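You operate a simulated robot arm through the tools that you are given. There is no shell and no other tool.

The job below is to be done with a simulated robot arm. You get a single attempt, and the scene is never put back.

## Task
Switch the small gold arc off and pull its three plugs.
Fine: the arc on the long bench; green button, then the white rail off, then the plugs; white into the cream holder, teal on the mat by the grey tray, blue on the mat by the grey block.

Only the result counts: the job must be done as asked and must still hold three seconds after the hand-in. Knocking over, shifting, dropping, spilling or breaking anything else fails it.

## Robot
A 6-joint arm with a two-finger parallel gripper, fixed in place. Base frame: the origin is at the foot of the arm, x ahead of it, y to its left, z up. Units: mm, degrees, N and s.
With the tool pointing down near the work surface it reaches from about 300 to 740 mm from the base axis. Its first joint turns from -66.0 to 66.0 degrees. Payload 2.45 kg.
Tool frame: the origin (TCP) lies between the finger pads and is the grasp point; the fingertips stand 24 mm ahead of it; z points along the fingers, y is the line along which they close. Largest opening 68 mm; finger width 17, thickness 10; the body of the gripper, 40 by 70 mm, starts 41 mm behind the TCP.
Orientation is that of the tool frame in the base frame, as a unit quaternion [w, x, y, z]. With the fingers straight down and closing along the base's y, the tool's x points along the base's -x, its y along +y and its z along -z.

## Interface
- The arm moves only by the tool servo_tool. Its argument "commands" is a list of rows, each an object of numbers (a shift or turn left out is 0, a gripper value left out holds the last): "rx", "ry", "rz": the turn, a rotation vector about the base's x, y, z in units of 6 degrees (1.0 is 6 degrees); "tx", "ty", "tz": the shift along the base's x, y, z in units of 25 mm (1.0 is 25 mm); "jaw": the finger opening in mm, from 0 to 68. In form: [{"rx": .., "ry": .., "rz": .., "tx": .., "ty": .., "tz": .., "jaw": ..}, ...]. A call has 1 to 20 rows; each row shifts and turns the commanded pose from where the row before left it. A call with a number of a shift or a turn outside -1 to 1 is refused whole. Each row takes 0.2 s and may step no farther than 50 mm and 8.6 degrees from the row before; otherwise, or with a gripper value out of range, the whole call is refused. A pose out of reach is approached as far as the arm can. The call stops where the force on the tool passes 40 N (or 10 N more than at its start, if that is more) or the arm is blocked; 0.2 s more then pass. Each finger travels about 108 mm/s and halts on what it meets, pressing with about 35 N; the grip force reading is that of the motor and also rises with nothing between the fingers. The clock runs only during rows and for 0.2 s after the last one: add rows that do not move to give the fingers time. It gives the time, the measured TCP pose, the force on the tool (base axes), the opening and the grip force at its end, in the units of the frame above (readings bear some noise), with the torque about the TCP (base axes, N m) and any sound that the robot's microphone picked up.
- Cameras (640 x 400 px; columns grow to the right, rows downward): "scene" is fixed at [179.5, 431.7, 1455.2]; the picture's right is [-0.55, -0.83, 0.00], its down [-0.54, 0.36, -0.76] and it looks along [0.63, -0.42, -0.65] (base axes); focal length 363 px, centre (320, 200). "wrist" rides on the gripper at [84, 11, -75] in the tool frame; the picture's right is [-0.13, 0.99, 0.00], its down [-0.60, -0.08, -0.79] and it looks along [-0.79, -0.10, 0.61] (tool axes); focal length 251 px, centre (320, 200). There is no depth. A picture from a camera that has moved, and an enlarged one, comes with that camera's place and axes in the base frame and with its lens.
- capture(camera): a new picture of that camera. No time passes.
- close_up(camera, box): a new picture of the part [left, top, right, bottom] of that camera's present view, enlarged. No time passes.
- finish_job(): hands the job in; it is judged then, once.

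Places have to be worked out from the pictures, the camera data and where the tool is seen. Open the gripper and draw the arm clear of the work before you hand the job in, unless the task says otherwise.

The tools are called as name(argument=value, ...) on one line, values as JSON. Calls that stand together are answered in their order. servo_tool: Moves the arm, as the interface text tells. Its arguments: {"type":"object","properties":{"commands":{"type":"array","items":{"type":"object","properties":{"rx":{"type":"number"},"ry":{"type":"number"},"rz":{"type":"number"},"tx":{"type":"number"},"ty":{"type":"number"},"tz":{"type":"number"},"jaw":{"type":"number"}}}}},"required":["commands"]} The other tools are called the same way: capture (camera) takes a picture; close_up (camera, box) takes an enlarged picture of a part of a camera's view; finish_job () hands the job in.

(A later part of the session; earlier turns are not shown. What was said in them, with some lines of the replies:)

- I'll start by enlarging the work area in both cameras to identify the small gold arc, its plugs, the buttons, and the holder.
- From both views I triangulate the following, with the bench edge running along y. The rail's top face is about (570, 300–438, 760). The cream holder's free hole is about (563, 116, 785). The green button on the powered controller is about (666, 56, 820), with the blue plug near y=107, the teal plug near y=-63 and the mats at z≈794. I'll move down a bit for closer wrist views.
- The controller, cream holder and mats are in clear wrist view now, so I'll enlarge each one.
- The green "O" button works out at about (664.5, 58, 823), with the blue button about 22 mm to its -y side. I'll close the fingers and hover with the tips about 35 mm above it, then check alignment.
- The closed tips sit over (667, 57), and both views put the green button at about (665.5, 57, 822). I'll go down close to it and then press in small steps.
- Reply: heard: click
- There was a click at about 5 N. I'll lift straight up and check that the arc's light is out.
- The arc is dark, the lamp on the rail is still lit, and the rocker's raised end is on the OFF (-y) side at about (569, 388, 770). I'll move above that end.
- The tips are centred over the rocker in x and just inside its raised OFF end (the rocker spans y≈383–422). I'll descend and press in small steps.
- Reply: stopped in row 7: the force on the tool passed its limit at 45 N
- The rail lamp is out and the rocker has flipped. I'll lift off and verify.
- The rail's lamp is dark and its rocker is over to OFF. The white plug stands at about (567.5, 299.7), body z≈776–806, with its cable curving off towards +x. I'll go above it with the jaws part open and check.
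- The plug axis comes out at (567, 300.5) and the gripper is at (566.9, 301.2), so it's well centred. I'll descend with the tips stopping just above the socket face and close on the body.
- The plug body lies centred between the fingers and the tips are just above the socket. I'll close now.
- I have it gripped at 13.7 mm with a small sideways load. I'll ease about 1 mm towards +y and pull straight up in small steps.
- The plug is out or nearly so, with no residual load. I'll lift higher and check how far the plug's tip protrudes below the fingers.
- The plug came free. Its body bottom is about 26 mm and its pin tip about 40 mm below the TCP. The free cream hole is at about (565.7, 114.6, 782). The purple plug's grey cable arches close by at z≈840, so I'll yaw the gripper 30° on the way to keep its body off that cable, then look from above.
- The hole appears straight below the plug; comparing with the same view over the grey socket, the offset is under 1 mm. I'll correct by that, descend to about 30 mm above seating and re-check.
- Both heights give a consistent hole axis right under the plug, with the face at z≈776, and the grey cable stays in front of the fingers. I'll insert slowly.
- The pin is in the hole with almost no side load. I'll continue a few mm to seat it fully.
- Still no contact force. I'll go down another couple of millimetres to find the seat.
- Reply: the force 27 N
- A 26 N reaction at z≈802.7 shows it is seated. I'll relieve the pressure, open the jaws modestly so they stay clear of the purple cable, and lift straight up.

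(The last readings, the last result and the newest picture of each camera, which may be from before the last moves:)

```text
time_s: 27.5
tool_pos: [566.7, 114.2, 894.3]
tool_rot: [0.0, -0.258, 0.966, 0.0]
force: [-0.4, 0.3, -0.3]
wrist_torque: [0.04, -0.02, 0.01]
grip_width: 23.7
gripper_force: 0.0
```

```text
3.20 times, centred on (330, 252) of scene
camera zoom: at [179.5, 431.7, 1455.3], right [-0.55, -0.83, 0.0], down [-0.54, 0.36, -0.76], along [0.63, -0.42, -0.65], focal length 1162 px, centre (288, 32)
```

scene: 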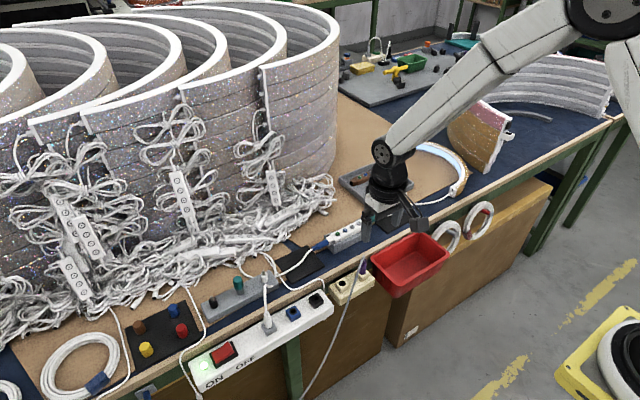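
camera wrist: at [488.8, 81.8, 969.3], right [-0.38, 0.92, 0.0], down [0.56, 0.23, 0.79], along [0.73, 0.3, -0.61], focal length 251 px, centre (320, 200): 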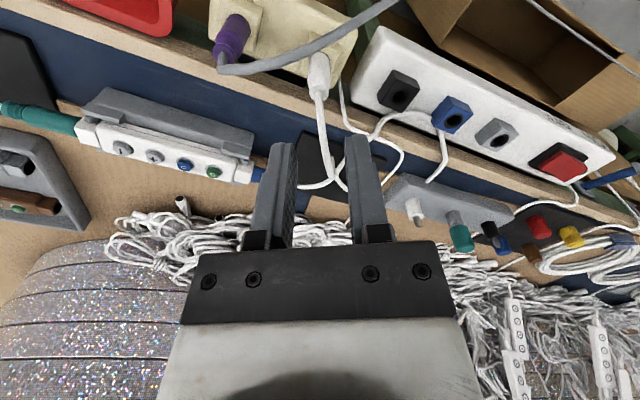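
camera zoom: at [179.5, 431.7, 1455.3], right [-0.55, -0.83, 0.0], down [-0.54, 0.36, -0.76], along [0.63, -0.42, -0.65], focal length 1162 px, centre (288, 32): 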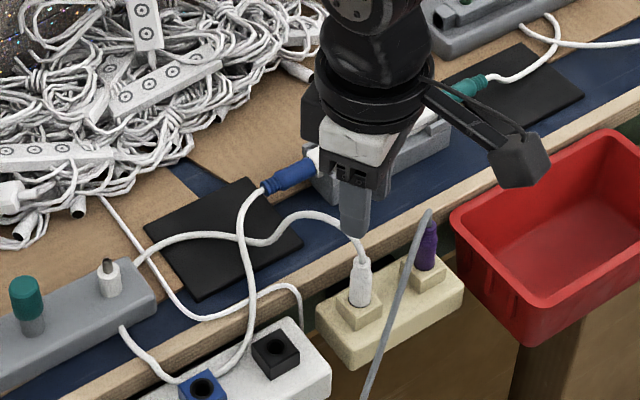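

White is seated in the cream holder. The teal plug lies along y, centred at about (662.5, -61, 815), with its mat spanning roughly x 623–704 and y -151…-63. I'll move above it while yawing to 90° so the fingers close along x.

servo_tool(commands=[{"tz": 0.4, "jaw": 44}, {"tx": 0.384, "ty": -0.69, "rz": 1}, {"tx": 0.384, "ty": -0.69, "rz": 1}, {"tx": 0.384, "ty": -0.69, "rz": 1}, {"tx": 0.384, "ty": -0.69, "rz": 1}, {"tx": 0.384, "ty": -0.69, "rz": 1}, {"tx": 0.384, "ty": -0.69, "rz": 1}, {"tx": 0.384, "ty": -0.69, "rz": 1}, {"tx": 0.384, "ty": -0.69, "rz": 1}, {"tx": 0.384, "ty": -0.69, "rz": 1}, {"tx": 0.384, "ty": -0.69, "rz": 1}, {}])

capture(camera="wrist")

close_up(camera="wrist", box=[240, 60, 400, 160])

close_up(camera="scene", box=[300, 160, 460, 260])

```text
time_s: 30.1
tool_pos: [663.8, -58.9, 904.4]
tool_rot: [0.0, 0.708, -0.706, 0.0]
force: [0.7, -0.1, -0.4]
wrist_torque: [-0.01, 0.0, 0.0]
grip_width: 43.9
gripper_force: 0.0
```

```text
taken
camera wrist: at [652.8, -142.1, 979.1], right [-0.99, 0.13, 0.0], down [0.08, 0.6, 0.79], along [0.1, 0.79, -0.61], focal length 251 px, centre (320, 200)
```

wrist: 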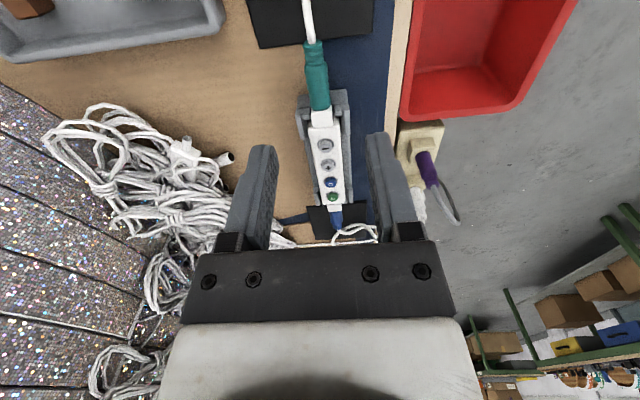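

```text
4.00 times, centred on (320, 110) of wrist
camera zoom: at [652.8, -142.1, 979.1], right [-0.99, 0.13, 0.0], down [0.08, 0.6, 0.79], along [0.1, 0.79, -0.61], focal length 1006 px, centre (320, 560)
```

zoom: 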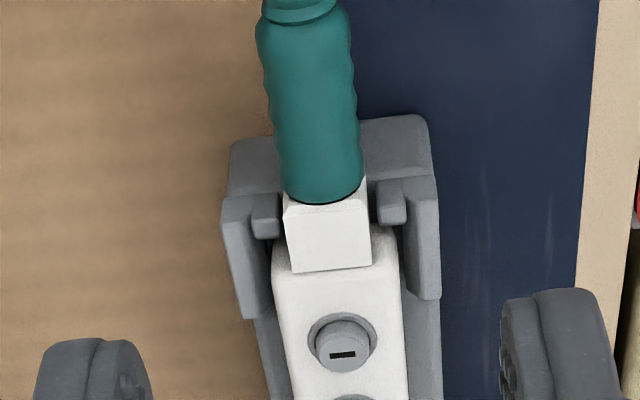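

```text
4.00 times, centred on (380, 210) of scene
camera zoom: at [179.5, 431.7, 1455.2], right [-0.55, -0.83, 0.0], down [-0.54, 0.36, -0.76], along [0.63, -0.42, -0.65], focal length 1452 px, centre (80, 160)
```

zoom: 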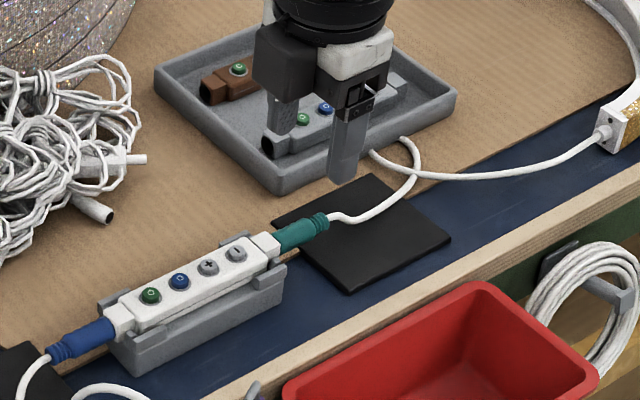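

The teal body runs along x≈664 from y≈-39 at the socket face to -68 at the ring, about 14 mm thick, and the cradle ends at y≈-42. I'll descend to TCP z≈827, which puts the tips below the plug's axis but above the mat, with y=-57.

servo_tool(commands=[{"ty": 0.07, "tz": -0.8}, {"tz": -0.8}, {"tz": -0.8}, {"tz": -0.5}, {"tz": -0.2}, {}])

capture(camera="wrist")

close_up(camera="scene", box=[320, 180, 420, 242])

```text
time_s: 31.5
tool_pos: [664.9, -56.2, 825.7]
tool_rot: [0.0, -0.707, 0.707, -0.001]
force: [0.3, -0.4, -0.7]
wrist_torque: [0.01, -0.01, 0.0]
grip_width: 44.0
gripper_force: 0.0
```

```text
taken
camera wrist: at [652.5, -139.5, 901.2], right [-0.99, 0.13, 0.0], down [0.08, 0.6, 0.79], along [0.1, 0.79, -0.61], focal length 251 px, centre (320, 200)
```

wrist: 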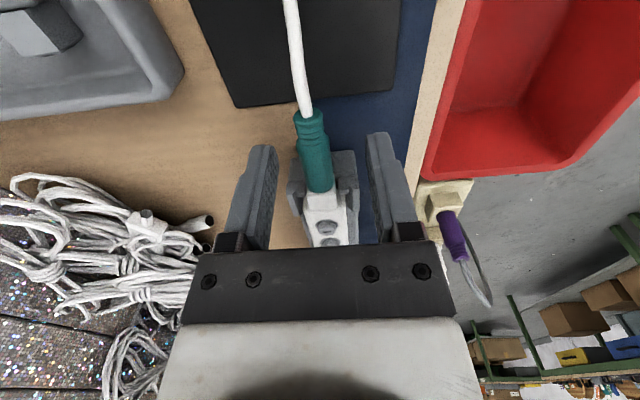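

```text
6.40 times, centred on (370, 211) of scene
camera zoom: at [179.5, 431.7, 1455.2], right [-0.55, -0.83, 0.0], down [-0.54, 0.36, -0.76], along [0.63, -0.42, -0.65], focal length 2323 px, centre (0, 130)
```

zoom: 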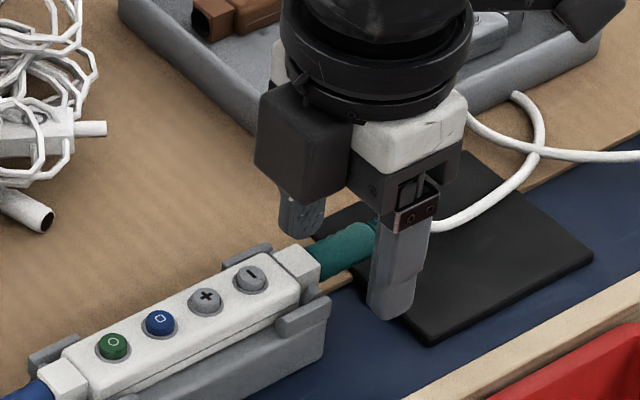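

The plug sits about 1.5–2 mm towards +x of the finger centre, so I'll shift by 1.5 mm and close on it.

servo_tool(commands=[{"tx": 0.06}, {"jaw": 10}, {}, {}, {}])

capture(camera="wrist")

close_up(camera="scene", box=[320, 180, 420, 242])

```text
time_s: 32.7
tool_pos: [665.2, -57.5, 826.7]
tool_rot: [-0.001, -0.707, 0.708, 0.001]
force: [-0.1, 0.4, -0.3]
wrist_torque: [-0.01, 0.04, -0.04]
grip_width: 13.4
gripper_force: 33.3
```

```text
taken
camera wrist: at [653.9, -139.8, 901.6], right [-0.99, 0.13, 0.0], down [0.08, 0.6, 0.79], along [0.1, 0.79, -0.61], focal length 251 px, centre (320, 200)
```

wrist: 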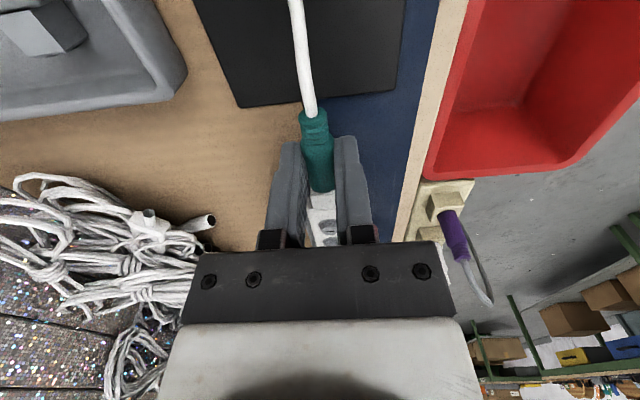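

```text
6.40 times, centred on (370, 211) of scene
camera zoom: at [179.5, 431.7, 1455.2], right [-0.55, -0.83, 0.0], down [-0.54, 0.36, -0.76], along [0.63, -0.42, -0.65], focal length 2323 px, centre (0, 130)
```

zoom: 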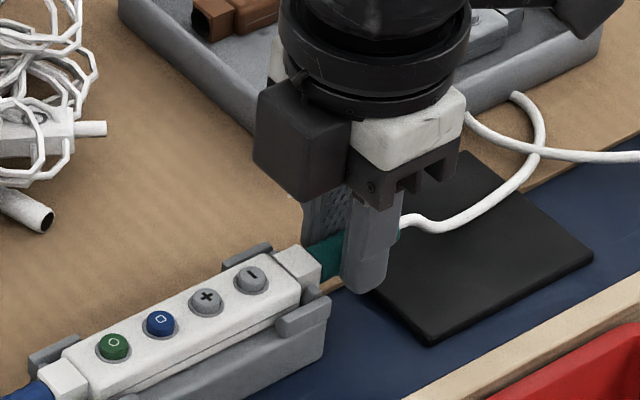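

Gripped at 13.4 mm with balanced forces. I'll pull it straight out along -y in small steps.

servo_tool(commands=[{"ty": -0.08}, {"ty": -0.1}, {"ty": -0.12}, {"ty": -0.16}, {"ty": -0.2}, {"ty": -0.2}, {"ty": -0.2}])

capture(camera="wrist")

close_up(camera="scene", box=[320, 180, 420, 242])

```text
time_s: 34.3
tool_pos: [665.5, -82.0, 826.9]
tool_rot: [0.0, 0.707, -0.707, -0.001]
force: [0.4, 0.4, -0.7]
wrist_torque: [-0.02, 0.0, -0.02]
grip_width: 13.3
gripper_force: 32.7
```

```text
taken
camera wrist: at [654.0, -166.1, 902.0], right [-0.99, 0.13, 0.0], down [0.08, 0.6, 0.79], along [0.1, 0.79, -0.61], focal length 251 px, centre (320, 200)
```

wrist: 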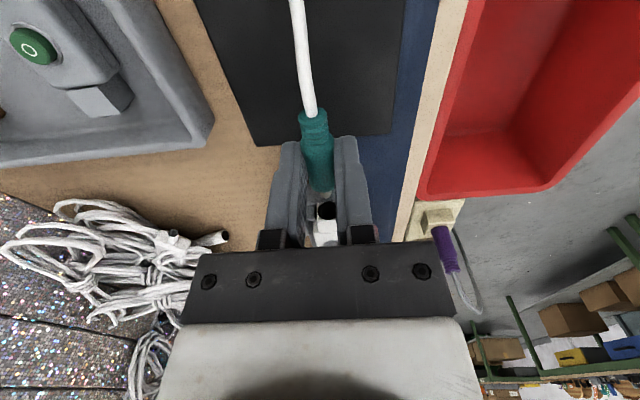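

```text
6.40 times, centred on (370, 211) of scene
camera zoom: at [179.5, 431.7, 1455.2], right [-0.55, -0.83, 0.0], down [-0.54, 0.36, -0.76], along [0.63, -0.42, -0.65], focal length 2323 px, centre (0, 130)
```

zoom: 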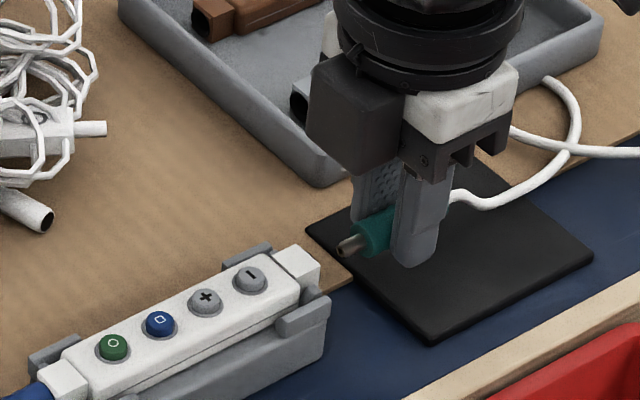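

Teal is out and the controller hasn't moved. The mat spans x≈621–701, y≈-155…-66, so I'll carry the plug to its centre and lower until the tips just meet the mat.

servo_tool(commands=[{"ty": -0.3, "tx": -0.03}, {"ty": -0.3, "tx": -0.04}, {"ty": -0.3, "tx": -0.03}, {"ty": -0.3, "tx": -0.04}, {"tz": -0.12}, {"tz": -0.08}, {"tz": -0.06}, {}])

close_up(camera="scene", box=[340, 180, 440, 242])

capture(camera="wrist")

```text
time_s: 36.1
tool_pos: [663.1, -111.6, 819.7]
tool_rot: [0.0, 0.707, -0.707, 0.0]
force: [-1.0, 0.5, 0.0]
wrist_torque: [0.0, 0.02, 0.0]
grip_width: 13.3
gripper_force: 32.6
```

```text
6.40 times, centred on (390, 211) of scene
camera zoom: at [179.5, 431.7, 1455.2], right [-0.55, -0.83, 0.0], down [-0.54, 0.36, -0.76], along [0.63, -0.42, -0.65], focal length 2323 px, centre (-128, 130)
```

zoom: 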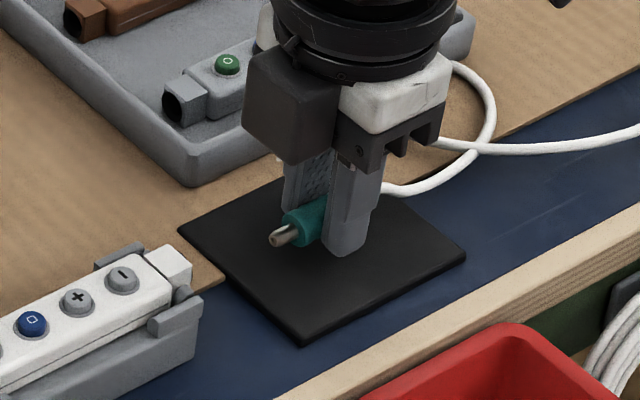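

```text
taken
camera wrist: at [650.5, -195.9, 895.0], right [-0.99, 0.13, 0.0], down [0.08, 0.6, 0.79], along [0.1, 0.79, -0.61], focal length 251 px, centre (320, 200)
```

wrist: 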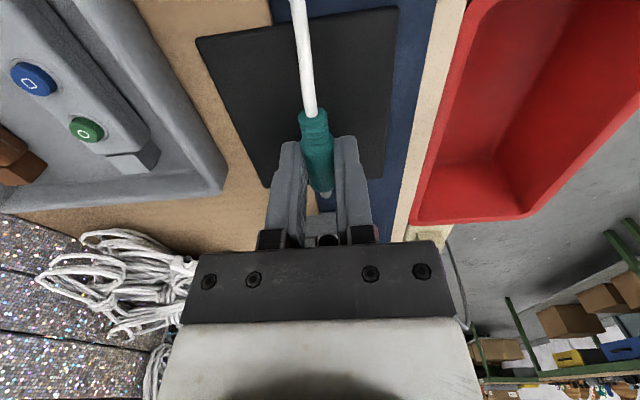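

There's no contact yet, so I'll keep lowering in 1 mm steps.

servo_tool(commands=[{"tz": -0.05}, {"tz": -0.05}, {"tz": -0.05}, {}])

close_up(camera="scene", box=[360, 195, 410, 226])

```text
time_s: 37.1
tool_pos: [660.3, -111.9, 817.6]
tool_rot: [-0.001, -0.707, 0.707, 0.0]
force: [0.1, 0.1, -0.5]
wrist_torque: [-0.05, 0.01, 0.04]
grip_width: 13.3
gripper_force: 33.3
```

```text
12.80 times, centred on (385, 210) of scene
camera zoom: at [179.5, 431.7, 1455.2], right [-0.55, -0.83, 0.0], down [-0.54, 0.36, -0.76], along [0.63, -0.42, -0.65], focal length 4646 px, centre (-512, 66)
```

zoom: 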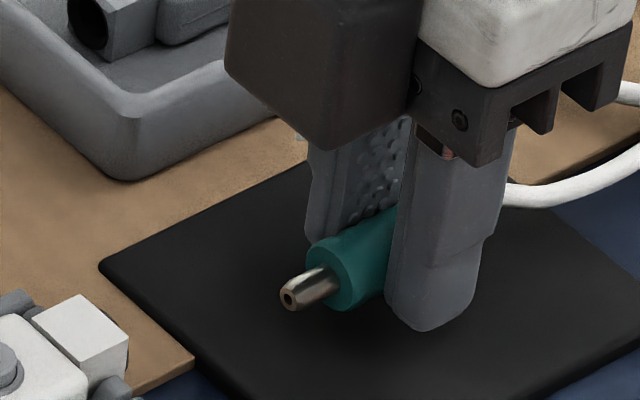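

Still clear of the mat; continuing down slowly.

servo_tool(commands=[{"tz": -0.05}, {"tz": -0.05}, {"tz": -0.05}, {}])

close_up(camera="scene", box=[360, 195, 410, 226])

```text
time_s: 38.1
tool_pos: [661.0, -112.0, 812.9]
tool_rot: [0.0, 0.707, -0.707, 0.0]
force: [0.0, -0.3, 0.0]
wrist_torque: [-0.02, 0.01, 0.03]
grip_width: 13.0
gripper_force: 33.2
```

```text
12.80 times, centred on (385, 210) of scene
camera zoom: at [179.5, 431.7, 1455.2], right [-0.55, -0.83, 0.0], down [-0.54, 0.36, -0.76], along [0.63, -0.42, -0.65], focal length 4646 px, centre (-512, 66)
```

zoom: 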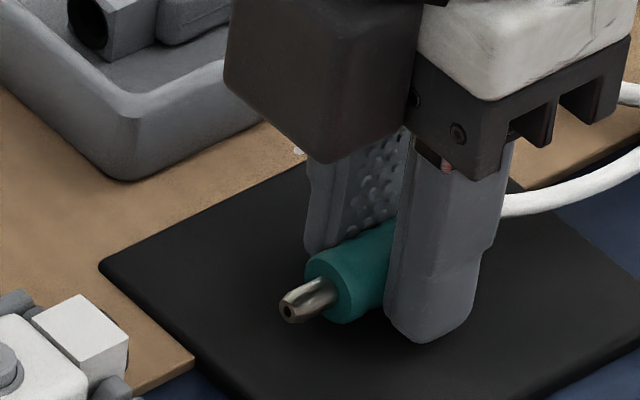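

Tips at about 789 and still free, so the mat is lower than estimated. I'll continue.

servo_tool(commands=[{"tz": -0.05}, {"tz": -0.05}, {"tz": -0.05}, {}])

close_up(camera="scene", box=[360, 195, 410, 226])

```text
time_s: 39.1
tool_pos: [662.8, -112.5, 811.1]
tool_rot: [-0.001, 0.707, -0.707, 0.0]
force: [-2.9, 0.3, 4.1]
wrist_torque: [0.0, 0.02, -0.06]
grip_width: 13.2
gripper_force: 33.6
```

```text
12.80 times, centred on (385, 210) of scene
camera zoom: at [179.3, 431.7, 1455.3], right [-0.55, -0.83, 0.0], down [-0.54, 0.36, -0.76], along [0.63, -0.42, -0.65], focal length 4646 px, centre (-512, 66)
```

zoom: 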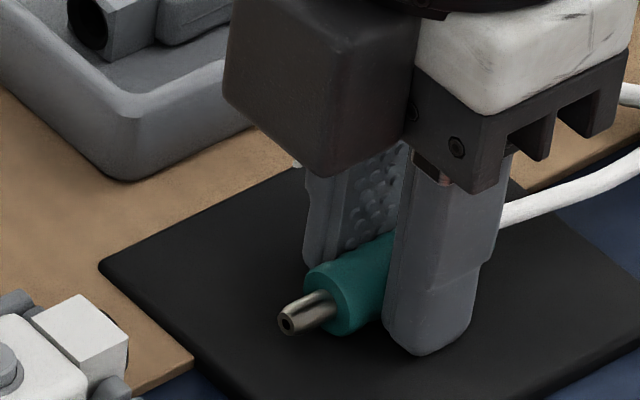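

Light contact (4 N) at TCP z≈811. I'll open gently and check that the plug rests on the mat.

servo_tool(commands=[{"jaw": 16}, {"jaw": 20}, {"jaw": 26}, {"jaw": 32}, {}])

close_up(camera="scene", box=[350, 180, 430, 230])

capture(camera="wrist")

```text
time_s: 40.3
tool_pos: [662.5, -111.6, 810.1]
tool_rot: [0.0, -0.707, 0.707, -0.001]
force: [2.9, 0.7, 2.4]
wrist_torque: [-0.03, -0.02, -0.01]
grip_width: 30.6
gripper_force: 0.2
```

```text
8.00 times, centred on (390, 205) of scene
camera zoom: at [179.5, 431.7, 1455.2], right [-0.55, -0.83, 0.0], down [-0.54, 0.36, -0.76], along [0.63, -0.42, -0.65], focal length 2904 px, centre (-240, 160)
```

zoom: 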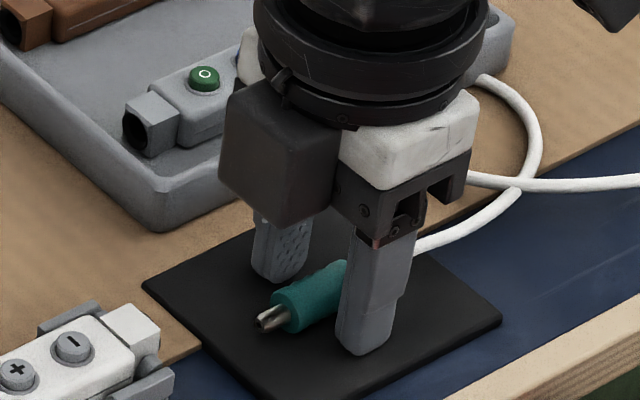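

```text
taken
camera wrist: at [650.7, -196.1, 885.0], right [-0.99, 0.13, 0.0], down [0.08, 0.6, 0.79], along [0.1, 0.79, -0.61], focal length 251 px, centre (320, 200)
```

wrist: 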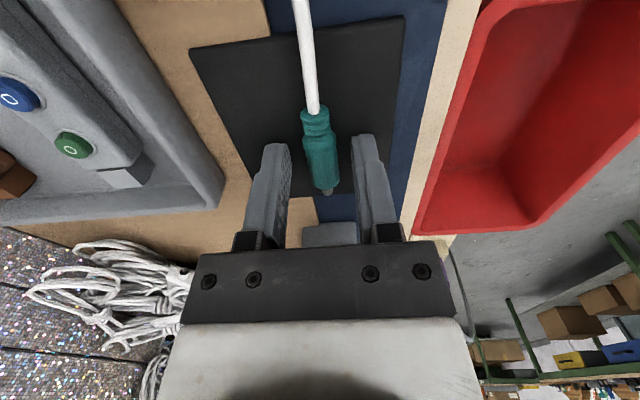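

The teal plug lies on the mat. I'll lift straight up and travel towards the blue plug at safe height.

servo_tool(commands=[{"tz": 0.2}, {"tz": 0.6}, {"tz": 0.9}, {"tz": 0.9}, {"tz": 0.9, "jaw": 44}, {"tz": 0.5}])

close_up(camera="scene", box=[350, 180, 430, 230])

close_up(camera="scene", box=[240, 200, 400, 300])

capture(camera="wrist")

```text
time_s: 41.7
tool_pos: [662.7, -112.0, 910.0]
tool_rot: [0.0, -0.707, 0.708, 0.0]
force: [0.1, 0.3, -0.5]
wrist_torque: [0.01, -0.01, 0.01]
grip_width: 44.1
gripper_force: 0.0
```

```text
8.00 times, centred on (390, 205) of scene
camera zoom: at [179.5, 431.7, 1455.2], right [-0.55, -0.83, 0.0], down [-0.54, 0.36, -0.76], along [0.63, -0.42, -0.65], focal length 2904 px, centre (-240, 160)
```

zoom: 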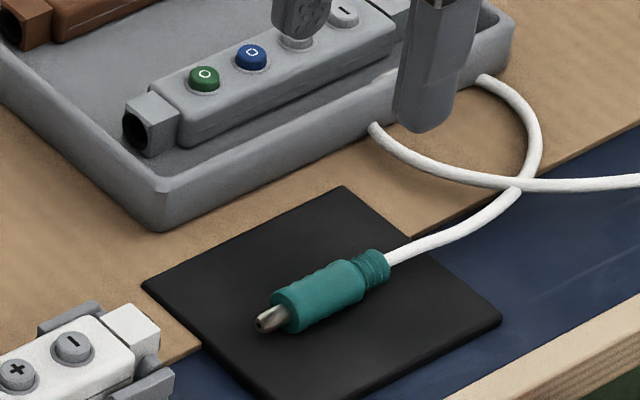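

```text
4.00 times, centred on (320, 250) of scene
camera zoom: at [179.5, 431.7, 1455.2], right [-0.55, -0.83, 0.0], down [-0.54, 0.36, -0.76], along [0.63, -0.42, -0.65], focal length 1452 px, centre (320, 0)
```

zoom: 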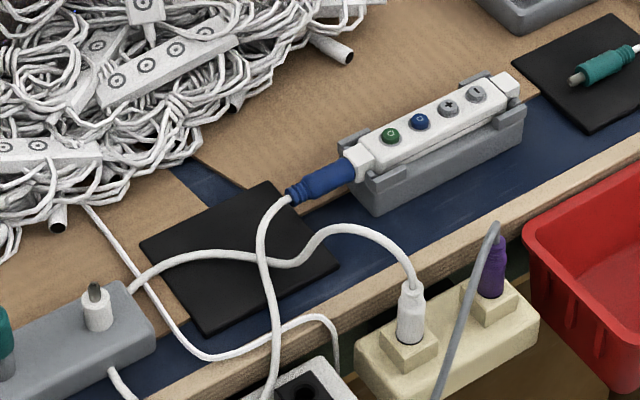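

```text
taken
camera wrist: at [650.8, -195.8, 984.8], right [-0.99, 0.13, 0.0], down [0.08, 0.6, 0.79], along [0.1, 0.79, -0.61], focal length 251 px, centre (320, 200)
```

wrist: 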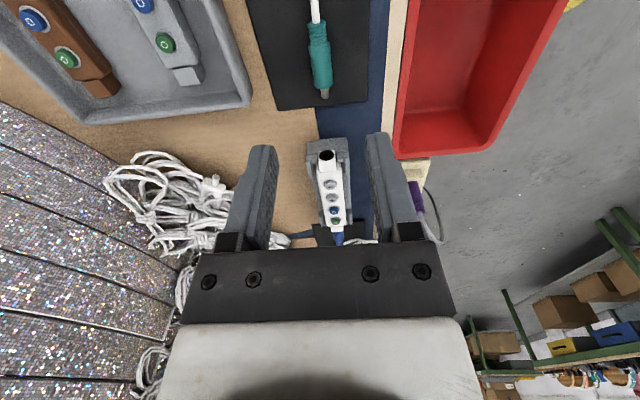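

Teal is resting cleanly on its mat. The blue plug's body should run from about y=86 outwards at x≈664, so I'll move above y=104 and look.

servo_tool(commands=[{"ty": 0.96}, {"ty": 0.96}, {"ty": 0.96}, {"ty": 0.96}, {"ty": 0.96}, {"ty": 0.96}, {"ty": 0.96}, {"ty": 0.96}, {"ty": 0.96, "tx": 0.05}, {}])

capture(camera="wrist")

close_up(camera="wrist", box=[240, 40, 400, 140])

close_up(camera="scene", box=[240, 200, 400, 300])

```text
time_s: 43.9
tool_pos: [662.6, 104.8, 908.0]
tool_rot: [0.0, 0.707, -0.707, 0.001]
force: [0.4, 0.0, -0.4]
wrist_torque: [-0.04, -0.04, -0.03]
grip_width: 44.0
gripper_force: 0.0
```

```text
taken
camera wrist: at [650.9, 21.0, 984.2], right [-0.99, 0.13, 0.0], down [0.08, 0.6, 0.79], along [0.1, 0.79, -0.61], focal length 251 px, centre (320, 200)
```

wrist: 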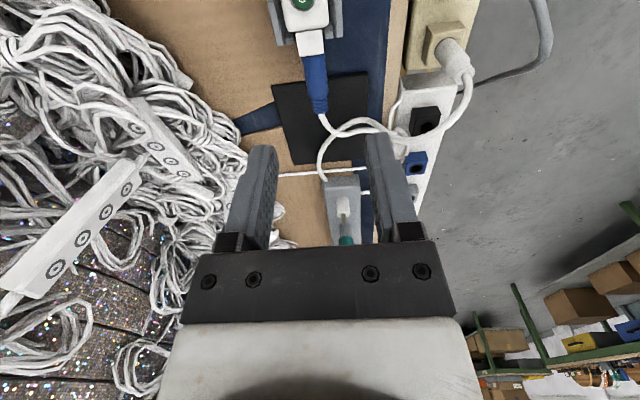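

```text
4.00 times, centred on (320, 90) of wrist
camera zoom: at [650.9, 21.0, 984.2], right [-0.99, 0.13, 0.0], down [0.08, 0.6, 0.79], along [0.1, 0.79, -0.61], focal length 1006 px, centre (320, 640)
```

zoom: 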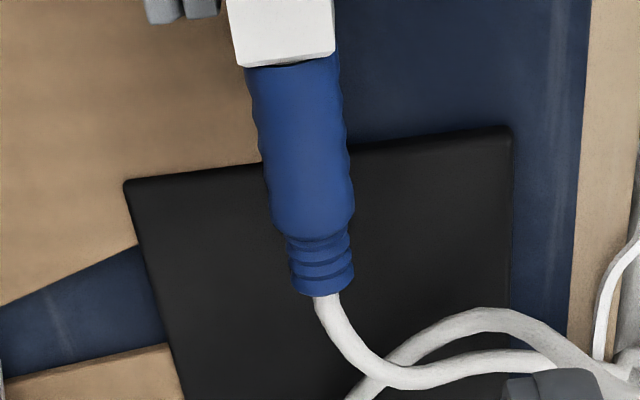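

```text
4.00 times, centred on (320, 250) of scene
camera zoom: at [179.5, 431.7, 1455.2], right [-0.55, -0.83, 0.0], down [-0.54, 0.36, -0.76], along [0.63, -0.42, -0.65], focal length 1452 px, centre (320, 0)
```

zoom: 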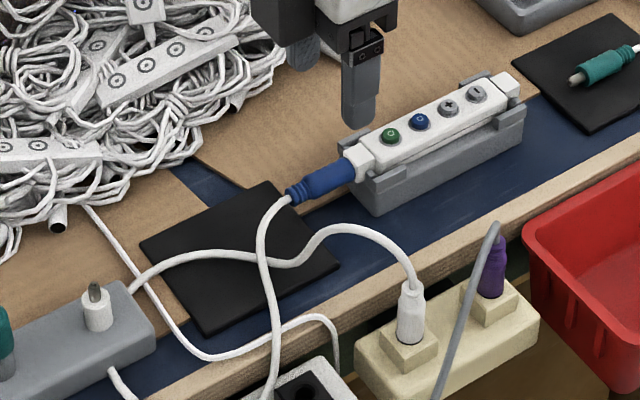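

The blue body spans y≈91–121 at x≈665, with the ribbed strain relief ending at y≈134. I'll descend over y=109 to the same height I used for teal and check alignment before closing.

servo_tool(commands=[{"tx": 0.04, "ty": 0.17, "tz": -0.8}, {"tz": -0.8}, {"tz": -0.8}, {"tz": -0.6}, {"tz": -0.24}, {}])

capture(camera="wrist")

close_up(camera="scene", box=[270, 200, 370, 262])

```text
time_s: 45.3
tool_pos: [663.6, 108.1, 829.4]
tool_rot: [-0.001, 0.707, -0.707, 0.0]
force: [1.0, -0.1, 0.6]
wrist_torque: [0.03, 0.02, -0.01]
grip_width: 44.2
gripper_force: 0.1
```

```text
taken
camera wrist: at [652.7, 24.2, 903.7], right [-0.99, 0.13, 0.0], down [0.08, 0.6, 0.79], along [0.1, 0.79, -0.61], focal length 251 px, centre (320, 200)
```

wrist: 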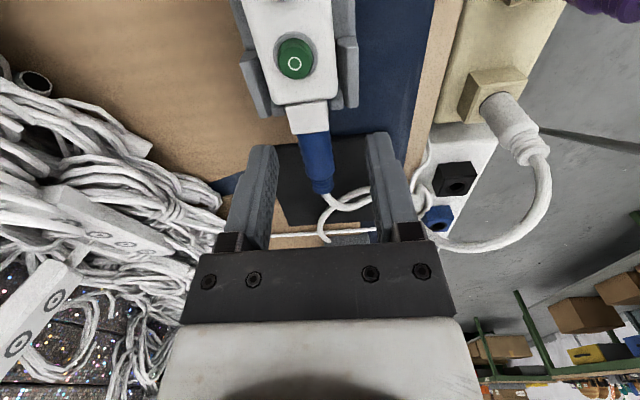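

```text
6.40 times, centred on (320, 231) of scene
camera zoom: at [179.5, 431.7, 1455.2], right [-0.55, -0.83, 0.0], down [-0.54, 0.36, -0.76], along [0.63, -0.42, -0.65], focal length 2323 px, centre (320, 2)
```

zoom: 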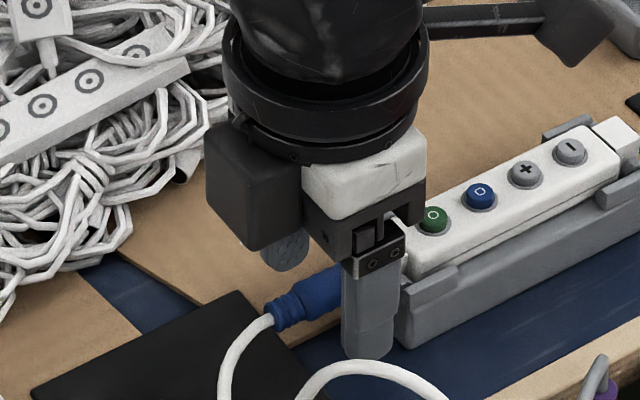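

The blue plug is centred between the fingers. I'll lower 2 mm more and close.

servo_tool(commands=[{"tz": -0.09}, {"jaw": 10}, {}, {}, {}])

capture(camera="wrist")

```text
time_s: 46.5
tool_pos: [664.5, 108.0, 827.5]
tool_rot: [0.0, 0.707, -0.707, 0.0]
force: [0.3, -0.7, -0.9]
wrist_torque: [0.02, -0.03, 0.05]
grip_width: 13.3
gripper_force: 33.1
```

```text
taken
camera wrist: at [653.0, 24.4, 901.6], right [-0.99, 0.13, 0.0], down [0.08, 0.6, 0.79], along [0.1, 0.79, -0.61], focal length 251 px, centre (320, 200)
```

wrist: 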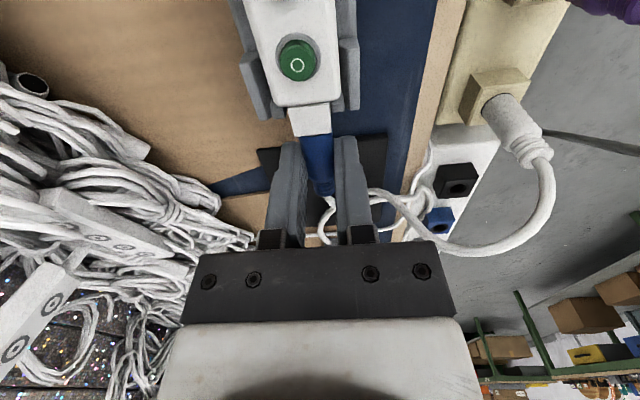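

Gripped at 13.3 mm with balanced forces. I'll pull straight out along +y in small steps.

servo_tool(commands=[{"ty": 0.08}, {"ty": 0.1}, {"ty": 0.12}, {"ty": 0.16}, {"ty": 0.2}, {"ty": 0.2}, {"ty": 0.2}])

capture(camera="wrist")

close_up(camera="scene", box=[240, 200, 400, 300])

```text
time_s: 48.1
tool_pos: [664.9, 134.8, 826.7]
tool_rot: [0.0, 0.707, -0.707, 0.0]
force: [0.7, -1.1, -0.2]
wrist_torque: [0.01, 0.01, 0.01]
grip_width: 13.4
gripper_force: 33.6
```

```text
taken
camera wrist: at [652.7, 50.6, 901.6], right [-0.99, 0.13, 0.0], down [0.08, 0.6, 0.79], along [0.1, 0.79, -0.61], focal length 251 px, centre (320, 200)
```

wrist: 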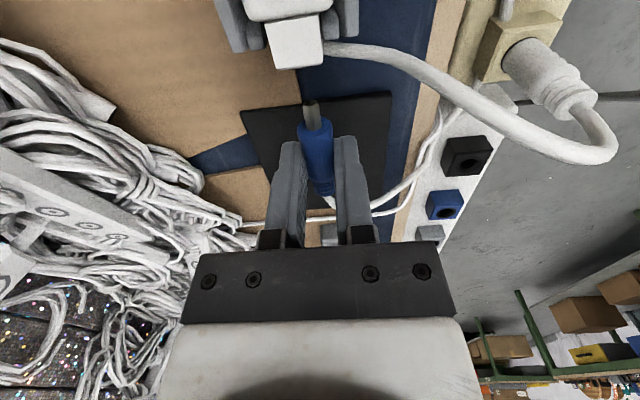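

```text
4.00 times, centred on (320, 250) of scene
camera zoom: at [179.5, 431.7, 1455.2], right [-0.55, -0.83, 0.0], down [-0.54, 0.36, -0.76], along [0.63, -0.42, -0.65], focal length 1452 px, centre (320, 0)
```

zoom: 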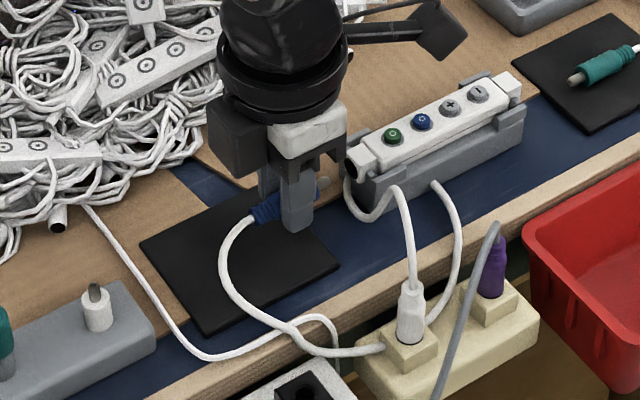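

Blue is out and the cable has swung clear of the mat's middle. I'll move it over the mat centre (about 664, 168) and check beneath it.

servo_tool(commands=[{"ty": 0.3}, {"ty": 0.3}, {"ty": 0.3}, {"ty": 0.3}, {"ty": 0.12}, {}])

capture(camera="wrist")

close_up(camera="scene", box=[240, 200, 400, 300])

```text
time_s: 49.5
tool_pos: [664.4, 167.1, 826.7]
tool_rot: [0.0, 0.707, -0.707, 0.001]
force: [0.0, 0.6, 0.0]
wrist_torque: [0.01, -0.01, -0.03]
grip_width: 13.6
gripper_force: 33.5
```

```text
taken
camera wrist: at [652.3, 83.5, 901.4], right [-0.99, 0.13, 0.0], down [0.08, 0.6, 0.79], along [0.1, 0.79, -0.61], focal length 251 px, centre (320, 200)
```

wrist: 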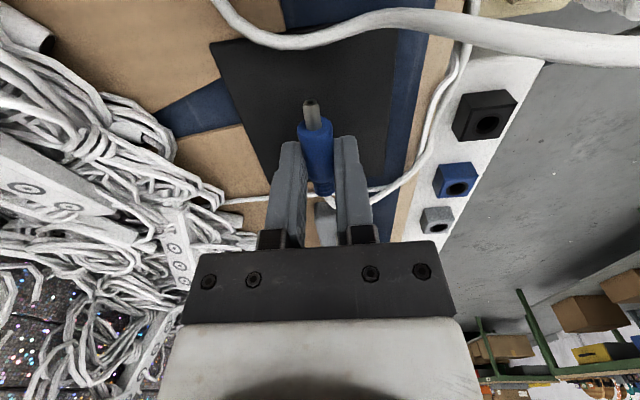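

```text
4.00 times, centred on (320, 250) of scene
camera zoom: at [179.5, 431.7, 1455.2], right [-0.55, -0.83, 0.0], down [-0.54, 0.36, -0.76], along [0.63, -0.42, -0.65], focal length 1452 px, centre (320, 0)
```

zoom: 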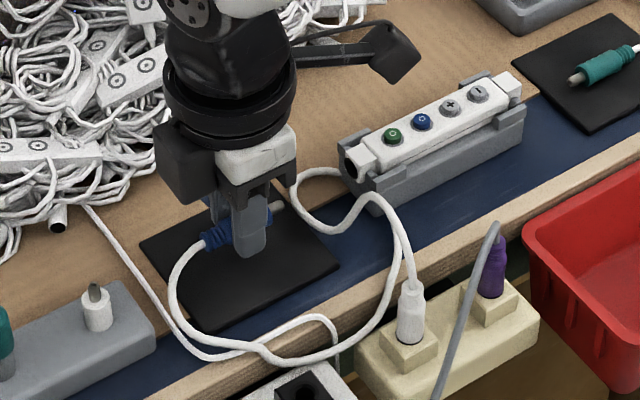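

The mat directly under the plug is free of cable. I'll lower to contact as I did with teal.

servo_tool(commands=[{"tz": -0.16}, {"tz": -0.12}, {"tz": -0.12}, {"tz": -0.1}, {"tz": -0.05}, {"tz": -0.05}, {}])

close_up(camera="scene", box=[270, 220, 350, 270])

```text
time_s: 51.1
tool_pos: [664.8, 166.8, 811.8]
tool_rot: [0.001, 0.707, -0.707, 0.0]
force: [-0.1, -0.9, 0.0]
wrist_torque: [0.0, 0.0, 0.0]
grip_width: 13.2
gripper_force: 33.4
```

```text
8.00 times, centred on (310, 245) of scene
camera zoom: at [179.5, 431.7, 1455.2], right [-0.55, -0.83, 0.0], down [-0.54, 0.36, -0.76], along [0.63, -0.42, -0.65], focal length 2904 px, centre (400, -160)
```

zoom: 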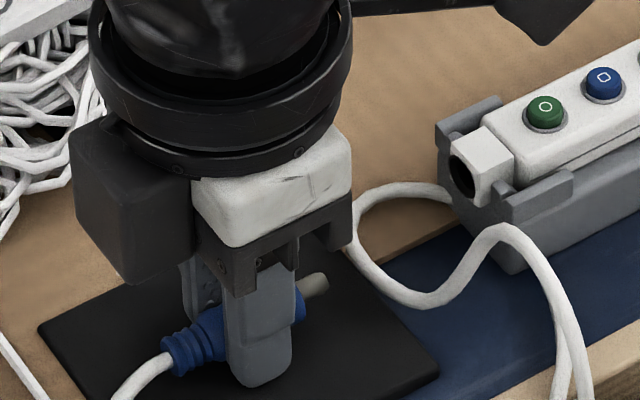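

Almost there; two more 1 mm steps should make contact, as they did with teal.

servo_tool(commands=[{"tz": -0.04}, {"tz": -0.04}, {}])

```text
time_s: 51.9
tool_pos: [664.8, 168.0, 809.8]
tool_rot: [0.0, -0.707, 0.707, 0.0]
force: [-1.1, 0.0, 1.9]
wrist_torque: [-0.03, 0.04, -0.01]
grip_width: 13.3
gripper_force: 33.9
```

A light contact (about 2 N) registers. I'll open gently and check the rest position.

servo_tool(commands=[{"jaw": 16}, {"jaw": 20}, {"jaw": 26}, {"jaw": 32}, {}])

capture(camera="wrist")

close_up(camera="scene", box=[240, 200, 400, 300])

```text
time_s: 53.1
tool_pos: [664.8, 167.1, 808.6]
tool_rot: [0.0, 0.708, -0.707, 0.001]
force: [2.4, 0.7, 3.3]
wrist_torque: [-0.04, 0.04, 0.01]
grip_width: 31.1
gripper_force: 0.1
```

```text
taken
camera wrist: at [652.8, 83.4, 885.0], right [-0.99, 0.13, 0.0], down [0.08, 0.6, 0.79], along [0.1, 0.79, -0.61], focal length 251 px, centre (320, 200)
```

wrist: 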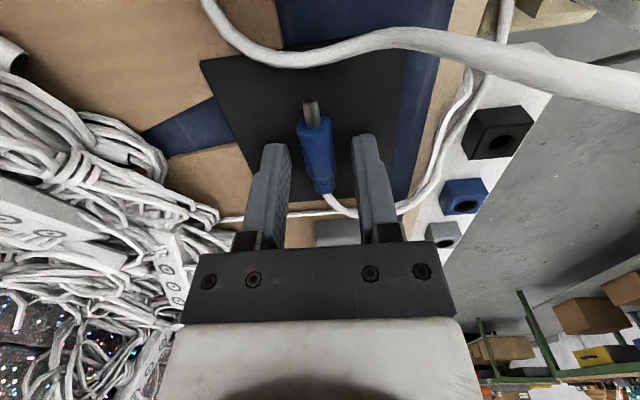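

```text
4.00 times, centred on (320, 250) of scene
camera zoom: at [179.4, 431.7, 1455.3], right [-0.55, -0.83, 0.0], down [-0.54, 0.36, -0.76], along [0.63, -0.42, -0.65], focal length 1452 px, centre (320, 0)
```

zoom: 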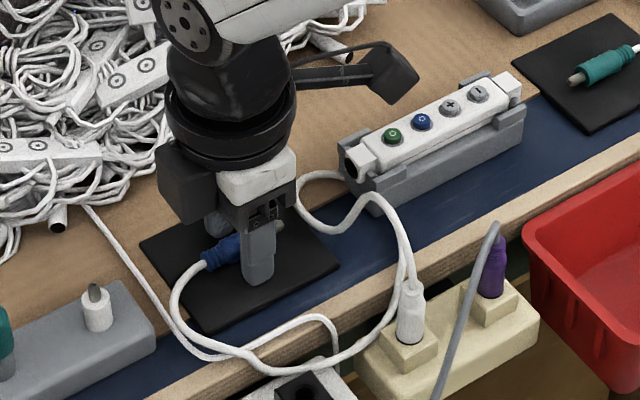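

The blue plug rests on its mat and its cable passes behind the fingers. I'll lift straight up slowly and retreat to a high, clear position.

servo_tool(commands=[{"tz": 0.2}, {"tz": 0.3}, {"tz": 0.5}, {"tz": 0.8}, {"tz": 0.9}, {"tz": 1.0}, {"tz": 1.0}, {"tz": 1.0}, {"tz": 1.0}, {"tx": -0.8, "tz": 1.0}, {"tx": -0.8, "tz": 1.0}, {"tx": -0.8, "tz": 0.8}, {"tx": -0.8}, {"tx": -0.8}])

capture(camera="scene")

close_up(camera="scene", box=[240, 200, 400, 300])

capture(camera="wrist")

```text
time_s: 56.1
tool_pos: [564.1, 167.4, 1047.0]
tool_rot: [0.0, 0.707, -0.707, 0.0]
force: [0.1, 0.4, 0.1]
wrist_torque: [-0.02, 0.0, 0.02]
grip_width: 32.0
gripper_force: 0.0
```

```text
taken
```

scene: 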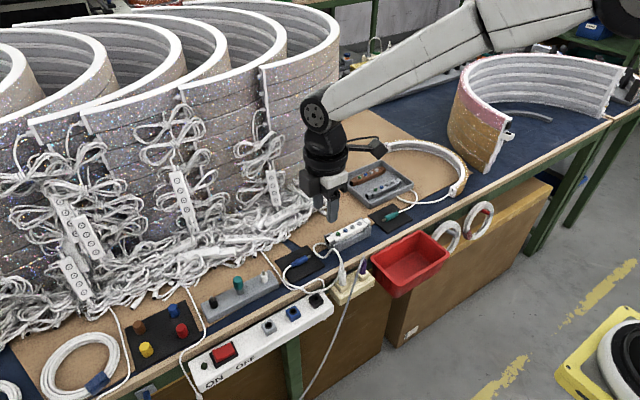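

```text
4.00 times, centred on (320, 250) of scene
camera zoom: at [179.5, 431.7, 1455.3], right [-0.55, -0.83, 0.0], down [-0.54, 0.36, -0.76], along [0.63, -0.42, -0.65], focal length 1452 px, centre (320, 0)
```

zoom: 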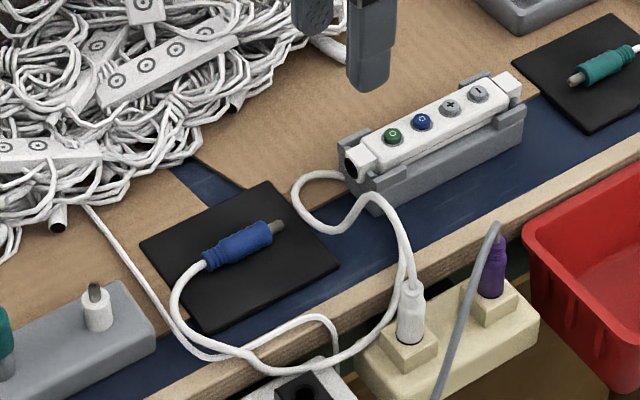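

```text
taken
camera wrist: at [552.2, 83.2, 1121.5], right [-0.99, 0.13, 0.0], down [0.08, 0.6, 0.79], along [0.1, 0.79, -0.61], focal length 251 px, centre (320, 200)
```

wrist: 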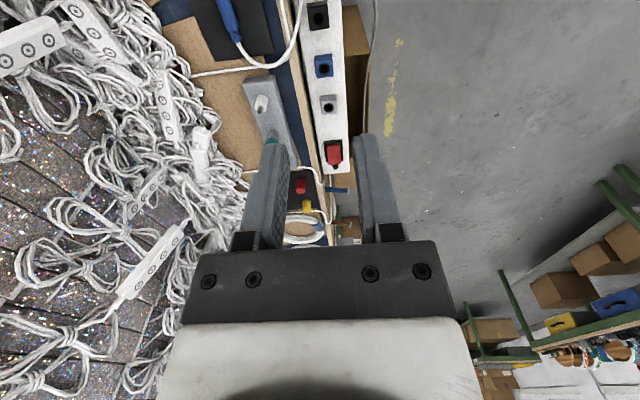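

All three plugs look placed. I'll open the gripper fully, let a couple of seconds pass, and verify the white plug, the rail, the arc and the teal plug once more.

servo_tool(commands=[{"jaw": 60}, {}, {}, {}, {}, {}, {}, {}, {}, {}, {}, {}])

close_up(camera="scene", box=[310, 230, 390, 310])

close_up(camera="scene", box=[180, 280, 340, 400])

close_up(camera="scene", box=[340, 130, 500, 240])

```text
time_s: 58.7
tool_pos: [563.9, 167.6, 1046.5]
tool_rot: [0.001, -0.707, 0.707, 0.0]
force: [-1.1, 0.5, 0.3]
wrist_torque: [-0.01, -0.05, -0.02]
grip_width: 60.0
gripper_force: 0.1
```

```text
5.00 times, centred on (350, 270) of scene
camera zoom: at [179.5, 431.7, 1455.2], right [-0.55, -0.83, 0.0], down [-0.54, 0.36, -0.76], along [0.63, -0.42, -0.65], focal length 1815 px, centre (170, -150)
```

zoom: 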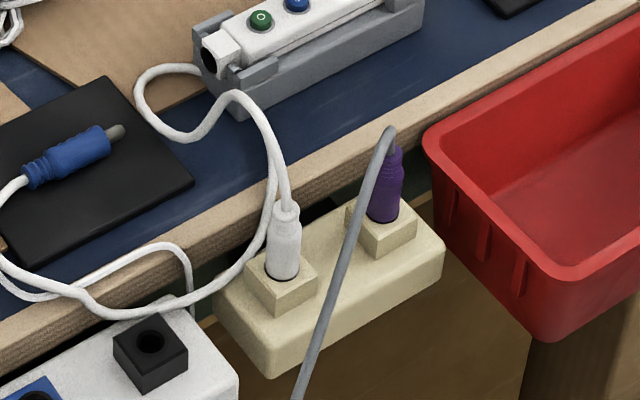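

```text
3.33 times, centred on (260, 340) of scene
camera zoom: at [179.5, 431.7, 1455.2], right [-0.55, -0.83, 0.0], down [-0.54, 0.36, -0.76], along [0.63, -0.42, -0.65], focal length 1210 px, centre (520, -267)
```

zoom: 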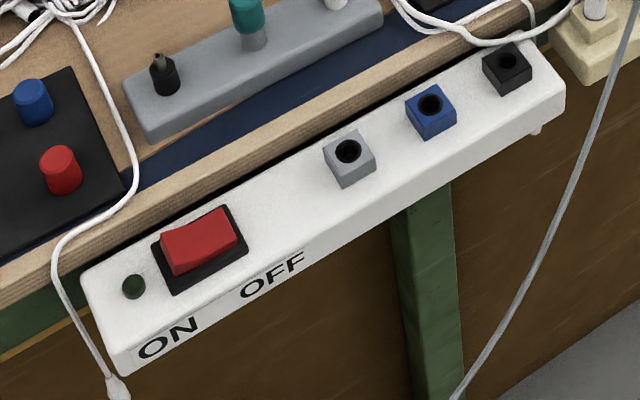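

```text
3.64 times, centred on (420, 185) of scene
camera zoom: at [179.5, 431.7, 1455.2], right [-0.55, -0.83, 0.0], down [-0.54, 0.36, -0.76], along [0.63, -0.42, -0.65], focal length 1320 px, centre (-44, 254)
```

zoom: 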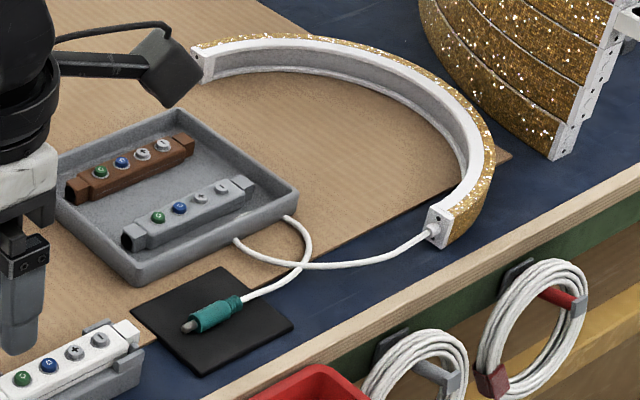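

The arc is dark and the rail is off. White is seated in the cream holder, teal is on the mat by the tray, and blue is on the mat by the grey block. The rest of the bench looks undisturbed and the arm is clear and open, so I'm handing in.

finish_job()

```text
The job is handed in.
```

The small gold arc is switched off, its three plugs are pulled, and I've handed the job in. I haven't seen the judging result.

- **Switching off:** I pressed the green button first and the arc went dark. Then I set the white rail to OFF and its lamp went out.
- **White plug:** it is seated in the free hole of the cream holder.
- **Teal plug:** it is on the mat by the grey tray.
- **Blue plug:** it is on the mat by the grey block. The lead between blue and white shifted as I moved them and now curls along the front of the bench.

In the last pictures everything was still in place and I saw nothing else knocked or moved. The arm is clear of the bench with the gripper open.
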